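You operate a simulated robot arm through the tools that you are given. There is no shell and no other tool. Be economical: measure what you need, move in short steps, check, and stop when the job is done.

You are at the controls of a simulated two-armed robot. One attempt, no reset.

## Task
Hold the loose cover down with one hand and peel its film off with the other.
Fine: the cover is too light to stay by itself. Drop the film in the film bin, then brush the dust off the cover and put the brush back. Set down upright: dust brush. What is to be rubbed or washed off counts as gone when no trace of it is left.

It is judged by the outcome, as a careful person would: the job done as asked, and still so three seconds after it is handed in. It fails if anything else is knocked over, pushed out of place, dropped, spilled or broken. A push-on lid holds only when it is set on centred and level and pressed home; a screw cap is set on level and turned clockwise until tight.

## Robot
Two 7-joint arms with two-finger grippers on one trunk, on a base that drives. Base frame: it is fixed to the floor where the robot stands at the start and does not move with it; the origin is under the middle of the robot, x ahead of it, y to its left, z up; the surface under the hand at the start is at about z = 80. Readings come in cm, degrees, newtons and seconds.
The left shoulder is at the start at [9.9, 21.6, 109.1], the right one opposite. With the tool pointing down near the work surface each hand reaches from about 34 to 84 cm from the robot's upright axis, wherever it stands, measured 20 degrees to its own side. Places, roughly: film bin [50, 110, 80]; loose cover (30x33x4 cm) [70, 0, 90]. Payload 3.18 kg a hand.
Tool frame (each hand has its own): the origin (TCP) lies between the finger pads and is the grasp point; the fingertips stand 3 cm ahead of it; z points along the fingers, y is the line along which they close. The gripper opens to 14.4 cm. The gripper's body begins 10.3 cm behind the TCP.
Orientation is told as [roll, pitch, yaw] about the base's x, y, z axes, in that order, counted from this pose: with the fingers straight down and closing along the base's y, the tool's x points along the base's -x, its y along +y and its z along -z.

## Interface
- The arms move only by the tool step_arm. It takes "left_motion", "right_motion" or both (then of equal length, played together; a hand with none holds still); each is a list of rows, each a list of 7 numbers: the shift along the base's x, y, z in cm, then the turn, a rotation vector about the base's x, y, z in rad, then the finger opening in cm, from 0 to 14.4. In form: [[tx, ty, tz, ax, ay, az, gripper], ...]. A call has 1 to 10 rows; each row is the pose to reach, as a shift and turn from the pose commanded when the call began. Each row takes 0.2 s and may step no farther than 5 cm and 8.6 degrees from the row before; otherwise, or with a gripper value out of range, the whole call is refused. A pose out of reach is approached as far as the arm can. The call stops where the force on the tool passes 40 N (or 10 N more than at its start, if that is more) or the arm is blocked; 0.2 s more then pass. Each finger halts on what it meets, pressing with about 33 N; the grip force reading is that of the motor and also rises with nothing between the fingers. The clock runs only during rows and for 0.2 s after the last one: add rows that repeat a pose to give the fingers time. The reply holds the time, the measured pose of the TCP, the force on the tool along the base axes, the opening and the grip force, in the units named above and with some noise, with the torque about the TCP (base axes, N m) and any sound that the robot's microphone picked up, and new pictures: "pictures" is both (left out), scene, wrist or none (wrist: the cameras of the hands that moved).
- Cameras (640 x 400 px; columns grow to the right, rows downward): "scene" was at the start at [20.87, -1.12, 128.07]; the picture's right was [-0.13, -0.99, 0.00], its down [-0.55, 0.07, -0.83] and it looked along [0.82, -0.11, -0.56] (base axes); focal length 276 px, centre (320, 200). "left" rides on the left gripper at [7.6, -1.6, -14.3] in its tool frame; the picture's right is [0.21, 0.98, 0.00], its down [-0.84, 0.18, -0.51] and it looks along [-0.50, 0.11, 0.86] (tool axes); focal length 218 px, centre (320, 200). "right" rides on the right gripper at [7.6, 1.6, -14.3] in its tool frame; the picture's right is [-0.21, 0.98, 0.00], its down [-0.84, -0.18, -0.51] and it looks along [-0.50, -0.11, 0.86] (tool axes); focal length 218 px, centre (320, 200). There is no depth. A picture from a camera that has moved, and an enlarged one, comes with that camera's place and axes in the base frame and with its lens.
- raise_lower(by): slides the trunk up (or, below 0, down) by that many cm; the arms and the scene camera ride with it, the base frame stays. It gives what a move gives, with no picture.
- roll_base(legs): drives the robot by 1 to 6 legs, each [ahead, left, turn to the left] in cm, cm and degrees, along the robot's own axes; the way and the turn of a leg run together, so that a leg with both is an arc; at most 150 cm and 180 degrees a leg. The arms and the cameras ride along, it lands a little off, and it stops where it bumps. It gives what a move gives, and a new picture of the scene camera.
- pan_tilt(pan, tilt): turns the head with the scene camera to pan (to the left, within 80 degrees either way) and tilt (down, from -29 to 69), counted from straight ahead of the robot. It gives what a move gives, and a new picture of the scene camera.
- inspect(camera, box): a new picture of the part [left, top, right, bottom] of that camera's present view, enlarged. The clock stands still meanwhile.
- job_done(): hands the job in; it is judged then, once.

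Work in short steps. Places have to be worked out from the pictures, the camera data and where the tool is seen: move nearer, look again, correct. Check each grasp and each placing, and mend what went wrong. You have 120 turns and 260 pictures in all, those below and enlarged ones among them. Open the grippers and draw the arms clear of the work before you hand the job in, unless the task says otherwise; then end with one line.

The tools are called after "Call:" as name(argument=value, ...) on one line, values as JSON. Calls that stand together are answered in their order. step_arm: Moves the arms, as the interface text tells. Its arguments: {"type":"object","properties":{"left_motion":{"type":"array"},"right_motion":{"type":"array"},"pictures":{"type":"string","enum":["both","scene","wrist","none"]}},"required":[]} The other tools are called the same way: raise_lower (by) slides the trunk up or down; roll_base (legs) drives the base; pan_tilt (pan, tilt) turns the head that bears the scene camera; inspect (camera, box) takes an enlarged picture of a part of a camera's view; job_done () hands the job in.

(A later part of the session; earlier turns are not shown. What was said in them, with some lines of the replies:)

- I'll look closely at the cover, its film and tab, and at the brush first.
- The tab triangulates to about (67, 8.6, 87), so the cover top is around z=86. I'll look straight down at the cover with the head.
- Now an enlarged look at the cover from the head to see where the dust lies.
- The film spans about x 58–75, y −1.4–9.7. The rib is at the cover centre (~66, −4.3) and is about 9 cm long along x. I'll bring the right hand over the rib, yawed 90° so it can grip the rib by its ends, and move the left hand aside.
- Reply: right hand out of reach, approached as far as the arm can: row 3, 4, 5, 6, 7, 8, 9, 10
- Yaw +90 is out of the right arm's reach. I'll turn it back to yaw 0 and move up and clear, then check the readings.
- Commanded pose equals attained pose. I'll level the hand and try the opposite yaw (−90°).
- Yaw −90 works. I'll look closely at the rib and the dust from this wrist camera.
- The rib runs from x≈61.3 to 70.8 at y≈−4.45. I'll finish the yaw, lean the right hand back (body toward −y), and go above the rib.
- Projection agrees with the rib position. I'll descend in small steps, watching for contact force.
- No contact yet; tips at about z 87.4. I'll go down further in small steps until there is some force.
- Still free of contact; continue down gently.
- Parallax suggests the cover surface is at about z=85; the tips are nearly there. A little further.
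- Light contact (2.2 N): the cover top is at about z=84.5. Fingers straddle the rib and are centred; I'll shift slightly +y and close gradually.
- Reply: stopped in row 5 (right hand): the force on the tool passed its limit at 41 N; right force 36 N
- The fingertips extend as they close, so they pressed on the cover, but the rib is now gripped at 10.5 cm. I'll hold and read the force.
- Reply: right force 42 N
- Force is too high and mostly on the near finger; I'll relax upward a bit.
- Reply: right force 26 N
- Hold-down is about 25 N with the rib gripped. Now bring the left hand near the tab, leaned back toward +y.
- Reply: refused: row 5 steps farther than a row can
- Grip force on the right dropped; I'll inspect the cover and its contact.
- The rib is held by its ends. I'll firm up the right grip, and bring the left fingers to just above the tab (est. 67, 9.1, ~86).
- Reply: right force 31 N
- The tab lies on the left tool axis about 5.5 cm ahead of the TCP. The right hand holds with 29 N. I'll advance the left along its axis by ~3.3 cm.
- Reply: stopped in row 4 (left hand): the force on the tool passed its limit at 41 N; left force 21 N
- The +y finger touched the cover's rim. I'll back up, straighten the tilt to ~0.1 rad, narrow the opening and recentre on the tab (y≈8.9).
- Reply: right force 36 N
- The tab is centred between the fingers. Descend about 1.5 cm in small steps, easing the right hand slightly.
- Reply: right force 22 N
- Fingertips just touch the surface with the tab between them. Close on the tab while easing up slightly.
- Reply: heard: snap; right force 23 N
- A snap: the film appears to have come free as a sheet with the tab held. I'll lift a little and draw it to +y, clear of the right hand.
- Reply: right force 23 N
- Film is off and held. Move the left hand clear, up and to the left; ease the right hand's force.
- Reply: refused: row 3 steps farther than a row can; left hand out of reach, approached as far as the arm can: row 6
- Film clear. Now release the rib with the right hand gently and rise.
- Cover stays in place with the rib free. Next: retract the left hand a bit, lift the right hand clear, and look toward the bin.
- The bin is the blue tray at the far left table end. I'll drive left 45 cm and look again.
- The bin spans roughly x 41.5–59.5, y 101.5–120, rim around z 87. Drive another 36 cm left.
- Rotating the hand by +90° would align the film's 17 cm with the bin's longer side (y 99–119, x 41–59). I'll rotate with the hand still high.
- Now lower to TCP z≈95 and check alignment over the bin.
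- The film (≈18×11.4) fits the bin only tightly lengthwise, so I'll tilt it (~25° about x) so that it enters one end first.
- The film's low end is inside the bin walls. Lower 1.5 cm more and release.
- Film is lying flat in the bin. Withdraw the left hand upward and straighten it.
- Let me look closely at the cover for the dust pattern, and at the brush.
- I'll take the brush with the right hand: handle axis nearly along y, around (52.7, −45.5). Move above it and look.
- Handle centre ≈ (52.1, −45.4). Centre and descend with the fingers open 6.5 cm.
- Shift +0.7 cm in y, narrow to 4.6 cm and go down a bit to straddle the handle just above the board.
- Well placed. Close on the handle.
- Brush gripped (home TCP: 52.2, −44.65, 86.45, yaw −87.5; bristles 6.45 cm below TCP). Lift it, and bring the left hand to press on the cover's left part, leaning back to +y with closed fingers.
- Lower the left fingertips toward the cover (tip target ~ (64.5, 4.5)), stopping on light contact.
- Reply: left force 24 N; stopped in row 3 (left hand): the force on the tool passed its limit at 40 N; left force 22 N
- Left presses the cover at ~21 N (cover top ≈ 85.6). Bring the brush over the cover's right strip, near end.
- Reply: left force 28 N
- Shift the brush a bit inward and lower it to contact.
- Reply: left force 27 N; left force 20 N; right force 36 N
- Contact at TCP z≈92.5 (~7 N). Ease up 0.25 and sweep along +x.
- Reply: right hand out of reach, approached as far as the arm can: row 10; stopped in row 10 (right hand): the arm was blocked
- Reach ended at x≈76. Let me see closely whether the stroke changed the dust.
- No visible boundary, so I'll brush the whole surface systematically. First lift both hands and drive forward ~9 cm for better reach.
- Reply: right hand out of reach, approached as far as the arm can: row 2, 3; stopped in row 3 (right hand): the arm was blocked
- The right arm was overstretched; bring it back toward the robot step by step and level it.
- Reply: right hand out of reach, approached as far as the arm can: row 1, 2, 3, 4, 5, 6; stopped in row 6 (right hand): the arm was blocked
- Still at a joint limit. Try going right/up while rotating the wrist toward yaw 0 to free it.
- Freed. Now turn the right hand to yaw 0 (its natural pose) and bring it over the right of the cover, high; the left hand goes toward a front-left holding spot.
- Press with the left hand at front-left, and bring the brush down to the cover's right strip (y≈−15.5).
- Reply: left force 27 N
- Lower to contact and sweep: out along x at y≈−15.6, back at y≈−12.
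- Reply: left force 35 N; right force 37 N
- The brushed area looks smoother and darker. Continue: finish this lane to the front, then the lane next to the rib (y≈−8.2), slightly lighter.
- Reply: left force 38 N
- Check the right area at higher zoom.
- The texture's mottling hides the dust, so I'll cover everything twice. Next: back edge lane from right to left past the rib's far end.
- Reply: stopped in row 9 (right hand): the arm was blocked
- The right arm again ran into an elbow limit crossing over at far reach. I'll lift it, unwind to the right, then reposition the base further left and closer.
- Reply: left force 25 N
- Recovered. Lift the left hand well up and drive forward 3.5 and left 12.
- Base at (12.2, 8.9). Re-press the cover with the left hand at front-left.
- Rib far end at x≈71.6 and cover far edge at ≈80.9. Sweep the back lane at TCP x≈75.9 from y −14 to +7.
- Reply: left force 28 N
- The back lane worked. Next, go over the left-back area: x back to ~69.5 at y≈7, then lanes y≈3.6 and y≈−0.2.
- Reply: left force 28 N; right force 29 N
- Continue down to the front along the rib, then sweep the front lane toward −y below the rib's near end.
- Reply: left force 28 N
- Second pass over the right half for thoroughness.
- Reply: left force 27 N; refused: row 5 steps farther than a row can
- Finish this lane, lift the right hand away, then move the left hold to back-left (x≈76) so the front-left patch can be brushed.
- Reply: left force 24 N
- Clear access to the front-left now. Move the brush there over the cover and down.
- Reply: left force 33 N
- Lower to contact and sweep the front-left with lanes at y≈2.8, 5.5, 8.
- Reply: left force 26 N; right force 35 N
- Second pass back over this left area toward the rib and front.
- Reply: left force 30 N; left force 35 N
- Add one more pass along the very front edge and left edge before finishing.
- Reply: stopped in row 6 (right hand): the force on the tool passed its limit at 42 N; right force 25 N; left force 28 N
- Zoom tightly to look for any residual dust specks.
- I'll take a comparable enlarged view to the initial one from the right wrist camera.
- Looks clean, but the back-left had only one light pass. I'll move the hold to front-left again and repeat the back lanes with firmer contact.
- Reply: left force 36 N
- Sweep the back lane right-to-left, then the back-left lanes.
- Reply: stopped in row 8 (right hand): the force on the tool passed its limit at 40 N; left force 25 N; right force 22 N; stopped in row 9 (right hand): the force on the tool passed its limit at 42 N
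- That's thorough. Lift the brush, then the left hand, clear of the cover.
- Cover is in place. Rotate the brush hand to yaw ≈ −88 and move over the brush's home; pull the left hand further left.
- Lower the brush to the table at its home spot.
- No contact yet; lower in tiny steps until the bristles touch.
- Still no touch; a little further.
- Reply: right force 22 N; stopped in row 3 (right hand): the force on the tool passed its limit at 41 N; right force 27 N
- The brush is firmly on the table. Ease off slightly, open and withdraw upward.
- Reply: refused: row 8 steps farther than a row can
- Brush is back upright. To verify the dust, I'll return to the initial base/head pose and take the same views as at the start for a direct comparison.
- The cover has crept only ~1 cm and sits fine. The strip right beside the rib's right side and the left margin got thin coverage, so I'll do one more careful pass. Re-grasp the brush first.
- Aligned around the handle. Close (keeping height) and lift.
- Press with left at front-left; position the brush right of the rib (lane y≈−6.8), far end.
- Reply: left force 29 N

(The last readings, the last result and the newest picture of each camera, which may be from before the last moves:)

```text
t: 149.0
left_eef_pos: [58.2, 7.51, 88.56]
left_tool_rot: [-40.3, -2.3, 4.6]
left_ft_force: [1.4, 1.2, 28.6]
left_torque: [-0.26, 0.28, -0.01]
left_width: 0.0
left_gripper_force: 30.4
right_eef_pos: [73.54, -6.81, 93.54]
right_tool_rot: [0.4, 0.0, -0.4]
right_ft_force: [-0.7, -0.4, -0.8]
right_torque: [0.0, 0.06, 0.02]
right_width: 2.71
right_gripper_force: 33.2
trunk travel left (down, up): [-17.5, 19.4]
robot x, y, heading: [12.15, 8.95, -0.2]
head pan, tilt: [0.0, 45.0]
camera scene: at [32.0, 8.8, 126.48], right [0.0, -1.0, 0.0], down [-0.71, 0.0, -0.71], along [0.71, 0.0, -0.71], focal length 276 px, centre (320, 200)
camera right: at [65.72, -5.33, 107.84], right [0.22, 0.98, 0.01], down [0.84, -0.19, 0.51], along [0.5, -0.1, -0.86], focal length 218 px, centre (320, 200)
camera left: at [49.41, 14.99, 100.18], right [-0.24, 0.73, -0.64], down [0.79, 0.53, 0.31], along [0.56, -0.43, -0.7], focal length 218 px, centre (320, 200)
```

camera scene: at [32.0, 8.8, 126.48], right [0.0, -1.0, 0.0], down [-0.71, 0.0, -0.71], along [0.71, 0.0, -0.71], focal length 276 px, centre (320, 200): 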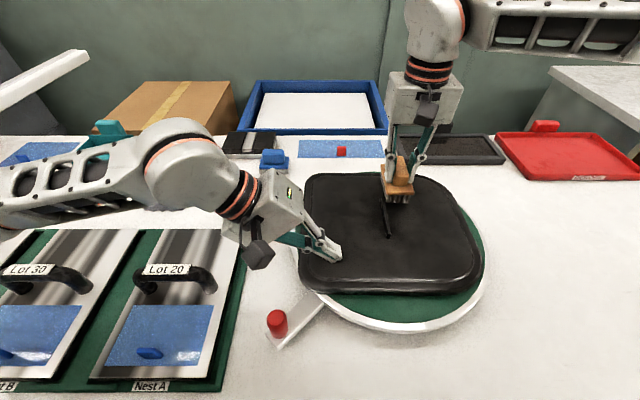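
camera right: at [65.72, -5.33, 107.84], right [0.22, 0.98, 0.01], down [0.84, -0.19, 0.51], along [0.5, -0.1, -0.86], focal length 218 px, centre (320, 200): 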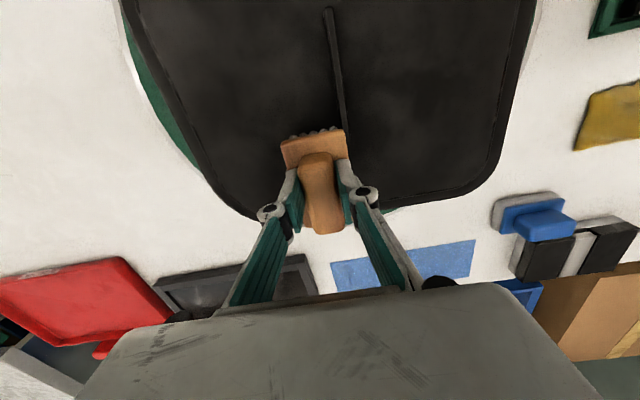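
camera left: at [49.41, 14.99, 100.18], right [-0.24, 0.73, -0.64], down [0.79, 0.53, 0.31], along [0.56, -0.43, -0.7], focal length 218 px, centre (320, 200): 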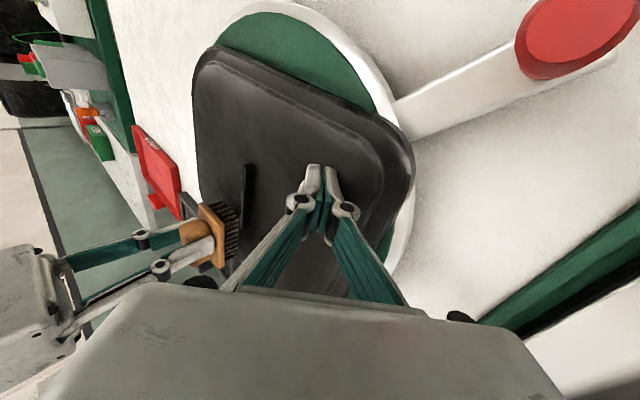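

Sweep along the rib's right side to the front, then right lanes back and forth.

Call:
step_arm(right_motion=[[0, -0.1, -0.8, 0, 0, 0, 2], [-0.5, -0.1, -1.3, 0, 0, 0, 2], [-4.5, -0.1, -1.3, 0, 0, 0, 2], [-8.5, -0.1, -1.3, 0, 0, 0, 2], [-12.5, -0.1, -1.3, 0, 0, 0, 2], [-16, -0.1, -1.3, 0, 0, 0, 2], [-16, -3.5, -1.3, 0, 0, 0, 2], [-12, -3.5, -1.3, 0, 0, 0, 2], [-8, -3.5, -1.3, 0, 0, 0, 2], [-4, -3.5, -1.3, 0, 0, 0, 2]], pictures="none")

Call:
step_arm(right_motion=[[4, 0, 0, 0, 0, 0, 2], [6, -3, 0, 0, 0, 0, 2], [2, -3.5, 0, 0, 0, 0, 2], [-2, -3.5, 0, 0, 0, 0, 2], [-6, -3.5, 0, 0, 0, 0, 2], [-10, -3.5, 0, 0, 0, 0, 2], [-9, -5.5, 0, 0, 0, 0, 2], [-5, -6, 0, 0, 0, 0, 2], [0, -6, 0, 0, 0, 0, 2], [4, -6, 0, 0, 0, 0, 2]], pictures="scene")

```text
t: 151.2
left_eef_pos: [57.97, 7.52, 88.67]
left_tool_rot: [-40.2, -2.3, 4.6]
left_ft_force: [2.1, -4.7, 28.8]
left_torque: [-0.43, 0.23, 0.08]
left_width: 0.01
left_gripper_force: 30.4
right_eef_pos: [69.34, -10.1, 92.29]
right_tool_rot: [0.4, -0.2, -0.4]
right_ft_force: [-9.5, 1.7, 32.0]
right_torque: [-0.14, 1.36, -0.24]
right_width: 2.71
right_gripper_force: 32.7
trunk travel left (down, up): [-17.5, 19.4]
robot x, y, heading: [12.0, 8.74, -0.2]
head pan, tilt: [0.0, 45.0]
```

```text
t: 153.3
left_eef_pos: [58.09, 7.49, 88.59]
left_tool_rot: [-40.6, -2.3, 4.5]
left_ft_force: [-1.3, 7.7, 15.6]
left_torque: [0.0, 0.28, -0.14]
left_width: 0.0
left_gripper_force: 30.6
right_eef_pos: [69.06, -16.25, 92.19]
right_tool_rot: [0.4, 0.1, -0.5]
right_ft_force: [2.4, 2.1, 12.9]
right_torque: [-0.04, 0.13, -0.13]
right_width: 2.68
right_gripper_force: 32.6
trunk travel left (down, up): [-17.5, 19.4]
robot x, y, heading: [12.2, 8.9, -0.0]
head pan, tilt: [0.0, 45.0]
stopped in row 10 (left hand): the force on the tool passed its limit at 42 N (the readings are from after the stop); the commanded pose is now the measured one
camera scene: at [31.96, 8.89, 126.36], right [0.0, -1.0, 0.0], down [-0.71, 0.0, -0.71], along [0.71, 0.0, -0.71], focal length 276 px, centre (320, 200)
```

scene: 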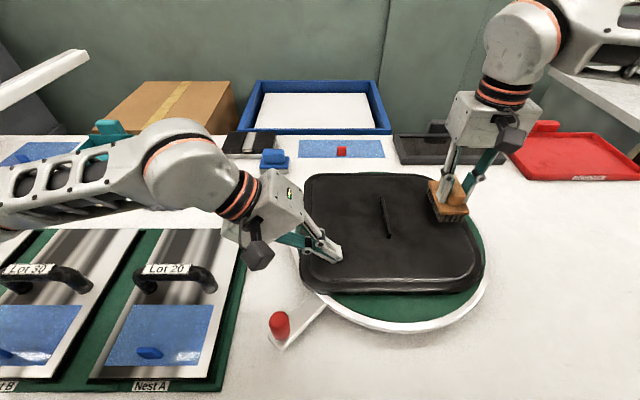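

Now lift over to the back-left and brush its left margin (y≈8.2), with lighter contact.

Call:
step_arm(right_motion=[[0, 0.5, 3, 0, 0, 0, 2], [2, 5, 3.5, 0, 0, 0, 2], [4, 9, 3.5, 0, 0, 0, 2], [6, 13, 3.5, 0, 0, 0, 2], [6.5, 17.5, 3.5, 0, 0, 0, 2], [6.5, 20.5, 1.5, 0, 0, 0, 2], [6.5, 21, 0.3, 0, 0, 0, 2], [6.5, 21, 0.1, 0, 0, 0, 2]], pictures="wrist")

Call:
step_arm(right_motion=[[0, 1.5, 0, 0, 0, 0, 2], [0, 3.2, 0, 0, 0, 0, 2], [-3, 3.4, 0, 0, 0, 0, 2], [-5.5, 3.4, 0, 0, 0, 0, 2], [-2, 3.4, 0, 0, 0, 0, 2], [0.3, 2, 0, 0, 0, 0, 2], [0.3, 0, 0, 0, 0, 0, 2], [-4, 0, 0, 0, 0, 0, 2], [-8, 0, 0, 0, 0, 0, 2], [-11, 0, 0, 0, 0, 0, 2]], pictures="wrist")

```text
t: 155.1
left_eef_pos: [58.1, 7.38, 88.65]
left_tool_rot: [-40.3, -2.2, 4.5]
left_ft_force: [2.7, -2.1, 23.8]
left_torque: [-0.26, 0.18, 0.04]
left_width: 0.01
left_gripper_force: 30.9
right_eef_pos: [75.53, 4.6, 92.39]
right_tool_rot: [0.3, 0.2, -0.5]
right_ft_force: [0.6, 0.0, -1.2]
right_torque: [-0.04, 0.0, -0.02]
right_width: 2.73
right_gripper_force: 32.7
trunk travel left (down, up): [-17.5, 19.4]
robot x, y, heading: [11.92, 8.59, -0.1]
head pan, tilt: [0.0, 45.0]
camera right: at [67.95, 6.28, 106.67], right [0.22, 0.98, 0.0], down [0.84, -0.19, 0.5], along [0.49, -0.11, -0.86], focal length 218 px, centre (320, 200)
```

right: 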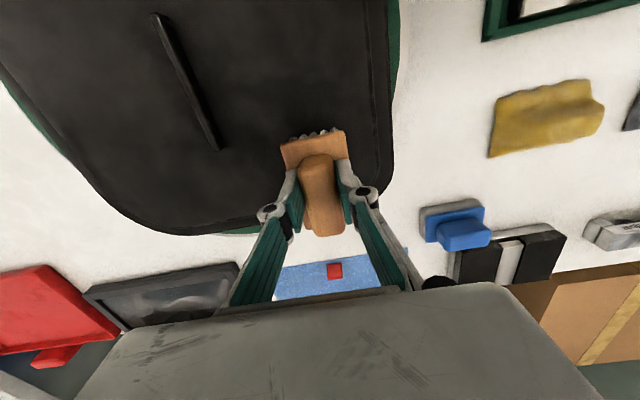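

```text
t: 157.3
left_eef_pos: [58.05, 7.45, 88.76]
left_tool_rot: [-40.4, -2.2, 4.5]
left_ft_force: [-0.5, 0.4, 25.2]
left_torque: [-0.25, 0.3, -0.01]
left_width: 0.01
left_gripper_force: 30.6
right_eef_pos: [64.32, 4.43, 92.47]
right_tool_rot: [0.4, 0.2, -0.6]
right_ft_force: [-0.4, -1.1, -1.5]
right_torque: [0.01, -0.03, -0.01]
right_width: 2.74
right_gripper_force: 32.4
trunk travel left (down, up): [-17.5, 19.4]
robot x, y, heading: [12.12, 8.66, -0.0]
head pan, tilt: [0.0, 45.0]
camera right: at [56.76, 6.14, 106.79], right [0.22, 0.98, 0.0], down [0.84, -0.19, 0.5], along [0.49, -0.11, -0.86], focal length 218 px, centre (320, 200)
```

right: 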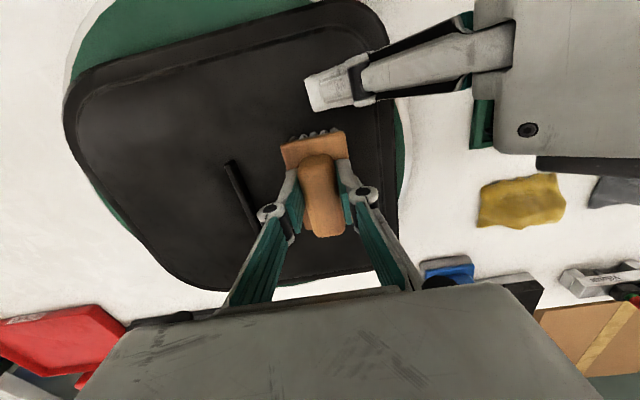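

That pass barely missed contact; repeat it 0.35 cm lower in reverse.

Call:
step_arm(right_motion=[[0, 0, -0.25, 0, 0, 0, 2], [3, 0, -0.3, 0, 0, 0, 2], [7, 0, -0.3, 0, 0, 0, 2], [11, 0, -0.3, 0, 0, 0, 2], [11.3, 3.2, -0.3, 0, 0, 0, 2], [8, 3.4, -0.3, 0, 0, 0, 2], [5.5, 3.4, -0.3, 0, 0, 0, 2], [9, 3.4, -0.3, 0, 0, 0, 2], [11.3, 2, -0.3, 0, 0, 0, 2], [11.3, -1.5, -0.3, 0, 0, 0, 2]], pictures="none")

Call:
step_arm(right_motion=[[0, -2.5, 0, 0, 0, 0, 2], [-4, -2.5, 0, 0, 0, 0, 2], [-8, -2.5, 0, 0, 0, 0, 2], [-12, -2.5, 0, 0, 0, 0, 2], [-16, -2.5, 0, 0, 0, 0, 2], [-18.5, -2.5, 0, 0, 0, 0, 2], [-18.5, -5.5, 0, 0, 0, 0, 2], [-18.5, -5.5, 3, 0, 0, 0, 2]], pictures="scene")

```text
t: 159.5
left_eef_pos: [57.92, 7.51, 88.58]
left_tool_rot: [-40.4, -2.2, 4.5]
left_ft_force: [2.5, -0.7, 13.7]
left_torque: [-0.14, 0.05, 0.03]
left_width: 0.0
left_gripper_force: 30.3
right_eef_pos: [75.71, 3.34, 92.37]
right_tool_rot: [0.5, -0.2, -0.3]
right_ft_force: [1.4, 7.8, 36.3]
right_torque: [0.13, 0.95, -0.17]
right_width: 2.7
right_gripper_force: 32.7
trunk travel left (down, up): [-17.5, 19.4]
robot x, y, heading: [11.86, 8.8, -0.1]
head pan, tilt: [0.0, 45.0]
```

```text
t: 161.3
left_eef_pos: [58.22, 7.27, 88.65]
left_tool_rot: [-40.4, -2.4, 4.6]
left_ft_force: [3.5, -0.7, 26.2]
left_torque: [-0.29, 0.18, 0.05]
left_width: 0.0
left_gripper_force: 30.5
right_eef_pos: [57.1, -2.77, 94.82]
right_tool_rot: [0.0, 0.7, -0.7]
right_ft_force: [-0.2, 0.4, -1.4]
right_torque: [0.01, 0.0, 0.0]
right_width: 2.74
right_gripper_force: 33.0
trunk travel left (down, up): [-17.5, 19.4]
robot x, y, heading: [11.84, 8.53, -0.2]
head pan, tilt: [0.0, 45.0]
camera scene: at [32.0, 8.66, 126.4], right [0.0, -1.0, 0.0], down [-0.71, 0.0, -0.71], along [0.71, 0.0, -0.71], focal length 276 px, centre (320, 200)
```

scene: 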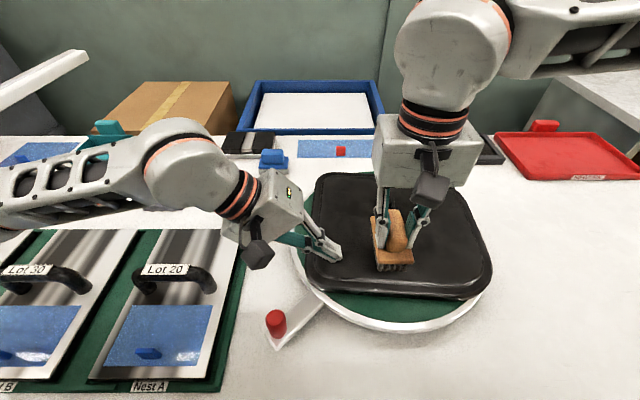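

The cover shifted slightly back toward −y. Lift both hands away and check the cover.

Call:
step_arm(right_motion=[[0, 0, 4, 0, 0, 0, 2], [0, -3, 7, 0, 0, 0, 2], [0, -6, 8, 0, 0, 0, 2], [0, -10, 8, 0, 0, 0, 2], [0, -14, 8, 0, 0, 0, 2], [0, -16, 8, 0, 0, 0, 2]], left_motion=[[0, 0, 0, 0, 0, 0, 0], [0, 0, 1, 0, 0, 0, 0], [0, 0.5, 4, 0, 0, 0, 0], [-2, 2, 8, 0, 0, 0, 0], [-4, 4, 12, 0.1, 0, 0, 0], [-6, 7, 15, 0.2, 0, 0, 0]], pictures="scene")

Call:
inspect(camera="scene", box=[280, 160, 500, 340])

```text
t: 162.7
left_eef_pos: [52.14, 14.72, 103.54]
left_tool_rot: [-28.8, -2.9, 4.0]
left_ft_force: [-1.0, 0.1, 1.7]
left_torque: [0.01, -0.05, 0.02]
left_width: 0.0
left_gripper_force: 31.0
right_eef_pos: [57.26, -18.63, 103.27]
right_tool_rot: [0.3, 0.2, -0.5]
right_ft_force: [-0.2, -0.2, -1.3]
right_torque: [0.0, -0.02, -0.01]
right_width: 2.7
right_gripper_force: 33.0
trunk travel left (down, up): [-17.5, 19.4]
robot x, y, heading: [12.13, 8.88, 0.2]
head pan, tilt: [0.0, 45.0]
camera scene: at [32.06, 8.77, 126.43], right [0.0, -1.0, 0.0], down [-0.71, 0.0, -0.71], along [0.71, 0.0, -0.71], focal length 276 px, centre (320, 200)
```

scene: 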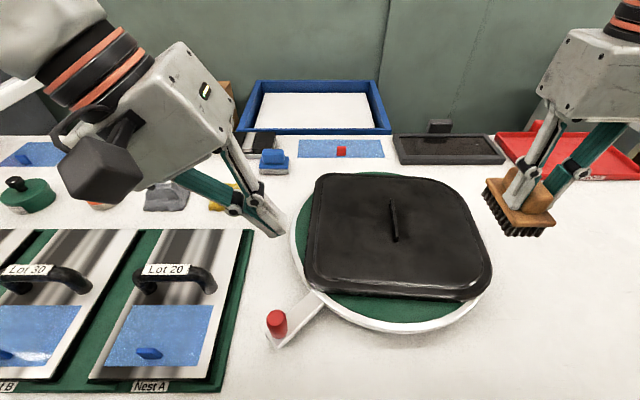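

```text
2.22 times, centred on (390, 250) of scene
camera zoom: at [32.06, 8.77, 126.43], right [0.0, -1.0, 0.0], down [-0.71, 0.0, -0.71], along [0.71, 0.0, -0.71], focal length 612 px, centre (164, 89)
```

zoom: 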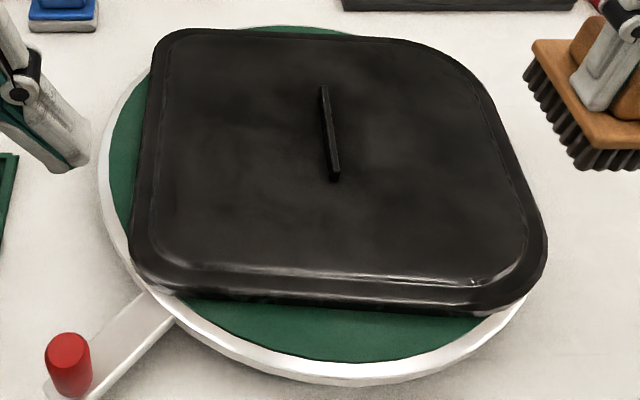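

The cover is still well on its stand (within ~1.3 cm of its start). Return the brush: drive back and rotate to its home orientation.

Call:
roll_base(legs=[[-10, -14, 0]])

Call:
step_arm(right_motion=[[0.5, -1.2, 0, 0, 0, -0.15, 2], [1, -2.4, 0, 0, 0, -0.3, 2], [1.5, -3.6, 0, 0, 0, -0.45, 2], [2, -4.8, 0, 0, 0, -0.6, 2], [2.5, -6, 0, 0, 0, -0.75, 2], [3, -7.2, 0, 0, 0, -0.9, 2], [3.5, -8.4, 0, 0, 0, -1.05, 2], [4, -9.6, 0, 0, 0, -1.2, 2], [4.5, -10.8, -1, 0, 0, -1.35, 2], [4.9, -11.8, -3, 0, 0, -1.5, 2]], left_motion=[[0, 1, 1, 0, 0, 0, 0], [0, 2, 2, 0, 0, 0, 0], [0, 4, 3, 0, 0, 0, 0], [0, 6, 4, 0, 0, 0, 0], [0, 8, 5, 0.1, 0, 0, 0], [0, 10, 6, 0.2, 0, 0, 0], [0, 12, 7, 0.3, 0, 0, 0], [0, 14, 8, 0.4, 0, 0, 0], [0, 15, 8, 0.45, 0, 0, 0], [0, 15, 8, 0.45, 0, 0, 0]], pictures="none")

```text
t: 164.6
left_eef_pos: [42.4, 0.76, 103.45]
left_tool_rot: [-28.9, -2.9, 4.0]
left_ft_force: [0.1, 0.1, 0.5]
left_torque: [0.03, -0.03, 0.03]
left_width: 0.0
left_gripper_force: 30.5
right_eef_pos: [47.45, -32.38, 102.99]
right_tool_rot: [0.2, 0.3, -0.4]
right_ft_force: [-0.3, -1.6, 0.2]
right_torque: [0.03, 0.0, 0.01]
right_width: 2.72
right_gripper_force: 32.9
trunk travel left (down, up): [-17.5, 19.4]
robot x, y, heading: [2.23, -5.14, -0.1]
head pan, tilt: [0.0, 45.0]
camera scene: at [22.3, -5.15, 126.4], right [0.0, -1.0, 0.0], down [-0.71, 0.0, -0.71], along [0.71, 0.0, -0.71], focal length 276 px, centre (320, 200)
```

scene: 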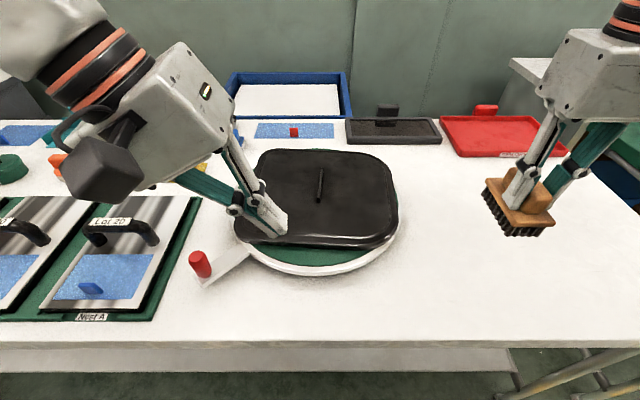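

```text
t: 166.8
left_eef_pos: [42.57, 15.85, 111.51]
left_tool_rot: [-3.0, -4.3, 2.4]
left_ft_force: [-1.3, -0.1, -0.7]
left_torque: [0.0, 0.01, 0.03]
left_width: 0.01
left_gripper_force: 30.6
right_eef_pos: [52.55, -44.29, 99.89]
right_tool_rot: [0.2, 0.3, -86.6]
right_ft_force: [0.6, 0.6, 0.1]
right_torque: [0.02, 0.05, -0.01]
right_width: 2.69
right_gripper_force: 32.8
trunk travel left (down, up): [-17.5, 19.4]
robot x, y, heading: [2.44, -5.57, 0.0]
head pan, tilt: [0.0, 45.0]
```

Lower the brush to its home and stop on light contact.

Call:
step_arm(right_motion=[[-0.4, -0.2, -4, 0, 0, -0.015, 2], [-0.4, -0.2, -8, 0, 0, -0.015, 2], [-0.4, -0.2, -11.5, 0, 0, -0.015, 2], [-0.4, -0.2, -13, 0, 0, -0.015, 2], [-0.4, -0.2, -13.3, 0, 0, -0.015, 2], [-0.4, -0.2, -13.5, 0, 0, -0.015, 2], [-0.4, -0.2, -13.5, 0, 0, -0.015, 2]], pictures="none")

Call:
step_arm(right_motion=[[0, 0, -0.1, 0, 0, 0, 2], [0, 0, -0.15, 0, 0, 0, 2], [0, 0, -0.15, 0, 0, 0, 2]], pictures="none")

```text
t: 168.3
left_eef_pos: [42.45, 15.84, 111.62]
left_tool_rot: [-3.1, -4.4, 2.3]
left_ft_force: [-0.1, 0.1, -0.6]
left_torque: [-0.01, 0.0, 0.01]
left_width: 0.0
left_gripper_force: 30.7
right_eef_pos: [52.08, -44.39, 86.48]
right_tool_rot: [0.2, 0.4, -87.3]
right_ft_force: [-0.1, -0.3, -0.3]
right_torque: [0.0, -0.01, -0.04]
right_width: 2.73
right_gripper_force: 32.6
trunk travel left (down, up): [-17.5, 19.4]
robot x, y, heading: [2.02, -5.17, -0.3]
head pan, tilt: [0.0, 45.0]
```

```text
t: 169.2
left_eef_pos: [42.41, 15.73, 111.51]
left_tool_rot: [-3.2, -4.3, 2.3]
left_ft_force: [-0.1, -0.3, 0.3]
left_torque: [-0.02, -0.02, 0.0]
left_width: 0.0
left_gripper_force: 30.9
right_eef_pos: [52.02, -44.39, 86.31]
right_tool_rot: [0.2, 0.3, -87.4]
right_ft_force: [0.5, 1.1, -0.5]
right_torque: [0.04, 0.0, 0.05]
right_width: 2.72
right_gripper_force: 32.9
trunk travel left (down, up): [-17.5, 19.4]
robot x, y, heading: [2.16, -4.95, -0.1]
head pan, tilt: [0.0, 45.0]
```

Call:
step_arm(right_motion=[[0, 0, -0.1, 0, 0, 0, 2], [0, 0, -0.2, 0, 0, 0, 2], [0, 0, -0.2, 0, 0, 0, 2]], pictures="none")

```text
t: 169.9
left_eef_pos: [42.33, 15.79, 111.61]
left_tool_rot: [-3.0, -4.5, 2.3]
left_ft_force: [0.2, -0.6, 0.5]
left_torque: [0.01, 0.0, -0.02]
left_width: 0.0
left_gripper_force: 30.6
right_eef_pos: [52.07, -44.39, 86.12]
right_tool_rot: [0.4, 0.3, -87.4]
right_ft_force: [0.6, -0.5, 9.0]
right_torque: [-0.55, 0.14, 0.05]
right_width: 2.7
right_gripper_force: 33.2
trunk travel left (down, up): [-17.5, 19.4]
robot x, y, heading: [2.01, -4.99, -0.0]
head pan, tilt: [0.0, 45.0]
```

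Contact at 9 N: the brush stands on the table. Release and withdraw.

Call:
step_arm(right_motion=[[0, 0, 0, 0, 0, 0, 2.6], [0, 0, 0, 0, 0, 0, 3.5], [0, 0, 0.1, 0, 0, 0, 4.8], [0, 0, 0.6, 0, 0, 0, 5.2], [0, 0, 3, 0, 0, 0, 6], [0, 0, 7, 0, 0, 0, 6], [0, 0, 11, 0, 0, 0, 6], [-2, 2, 15, 0, 0, 0, 6]], left_motion=[[0, 0, 0, 0, 0, 0, 2], [0, 0, 0, 0, 0, 0, 4], [0, 0, 0, 0, 0, 0, 4], [0, 0, 0, 0, 0, 0, 4], [0, 0, 0, 0, 0, 0, 4], [0, 0, 0, 0, 0, 0, 4], [0, 0, 0, 0, 0, 0, 4], [0, 0, 0, 0, 0, 0, 4]], pictures="scene")

Call:
inspect(camera="right", box=[200, 60, 440, 230])

Call:
inspect(camera="scene", box=[225, 130, 425, 285])

```text
t: 171.8
left_eef_pos: [42.4, 15.91, 111.56]
left_tool_rot: [-3.1, -4.4, 2.4]
left_ft_force: [-0.4, 1.3, 0.4]
left_torque: [-0.04, -0.01, -0.01]
left_width: 3.99
left_gripper_force: 0.1
right_eef_pos: [49.96, -42.44, 101.08]
right_tool_rot: [0.3, 0.2, -87.2]
right_ft_force: [-0.8, 0.9, 0.3]
right_torque: [-0.01, 0.03, 0.04]
right_width: 5.99
right_gripper_force: 0.1
trunk travel left (down, up): [-17.5, 19.4]
robot x, y, heading: [2.03, -5.25, -0.1]
head pan, tilt: [0.0, 45.0]
camera scene: at [22.21, -5.02, 126.43], right [0.0, -1.0, 0.0], down [-0.71, 0.0, -0.71], along [0.71, 0.0, -0.71], focal length 276 px, centre (320, 200)
```

scene: 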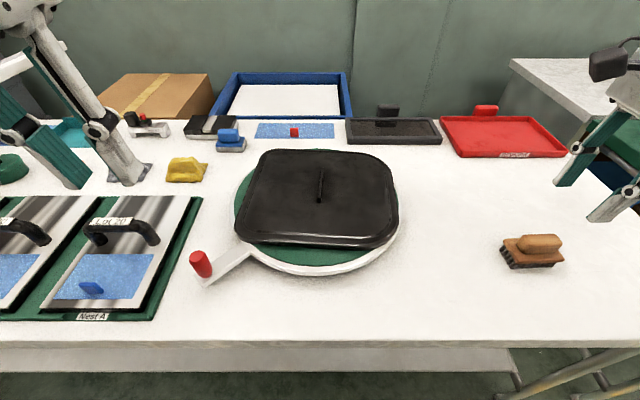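

```text
2.35 times, centred on (320, 145) of right
camera zoom: at [51.06, -34.78, 115.38], right [0.99, -0.16, 0.0], down [-0.14, -0.85, 0.5], along [-0.08, -0.5, -0.86], focal length 514 px, centre (320, 329)
```

zoom: 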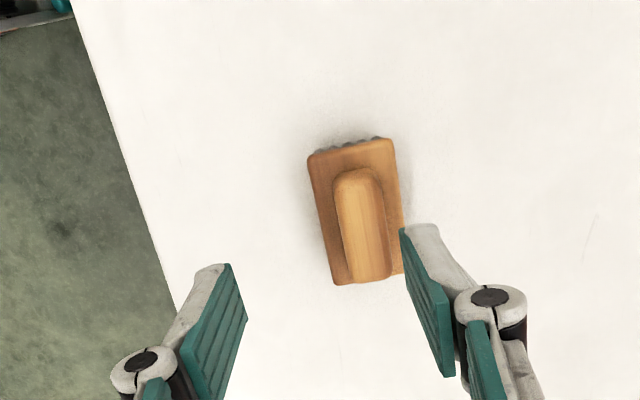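

```text
2.58 times, centred on (325, 208) of scene
camera zoom: at [22.21, -5.02, 126.43], right [0.0, -1.0, 0.0], down [-0.71, 0.0, -0.71], along [0.71, 0.0, -0.71], focal length 711 px, centre (307, 181)
```

zoom: 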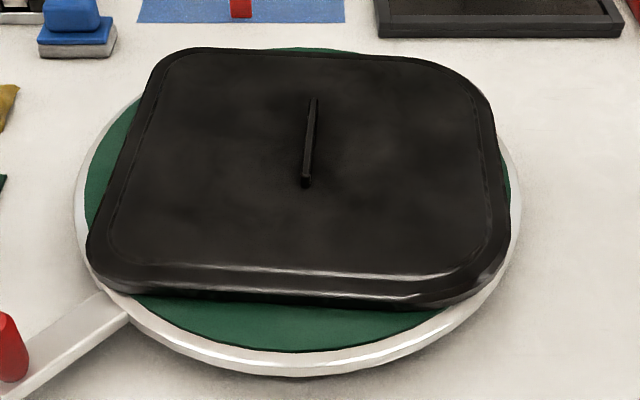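

The film is in the bin, the cover has been brushed over and sits on its stand, and the brush is upright at its place. Both hands are open and clear, so I'm handing in.

Call:
job_done()

```text
The job is handed in.
```

I peeled the film and dropped it in the film bin, brushed the whole cover at least once with most of it twice or more, and set the brush back upright at its spot; the cameras never showed the dust itself, so I can't confirm every trace is gone, and the cover ended about 1.3 cm and 5° off its starting position, still on its stand.
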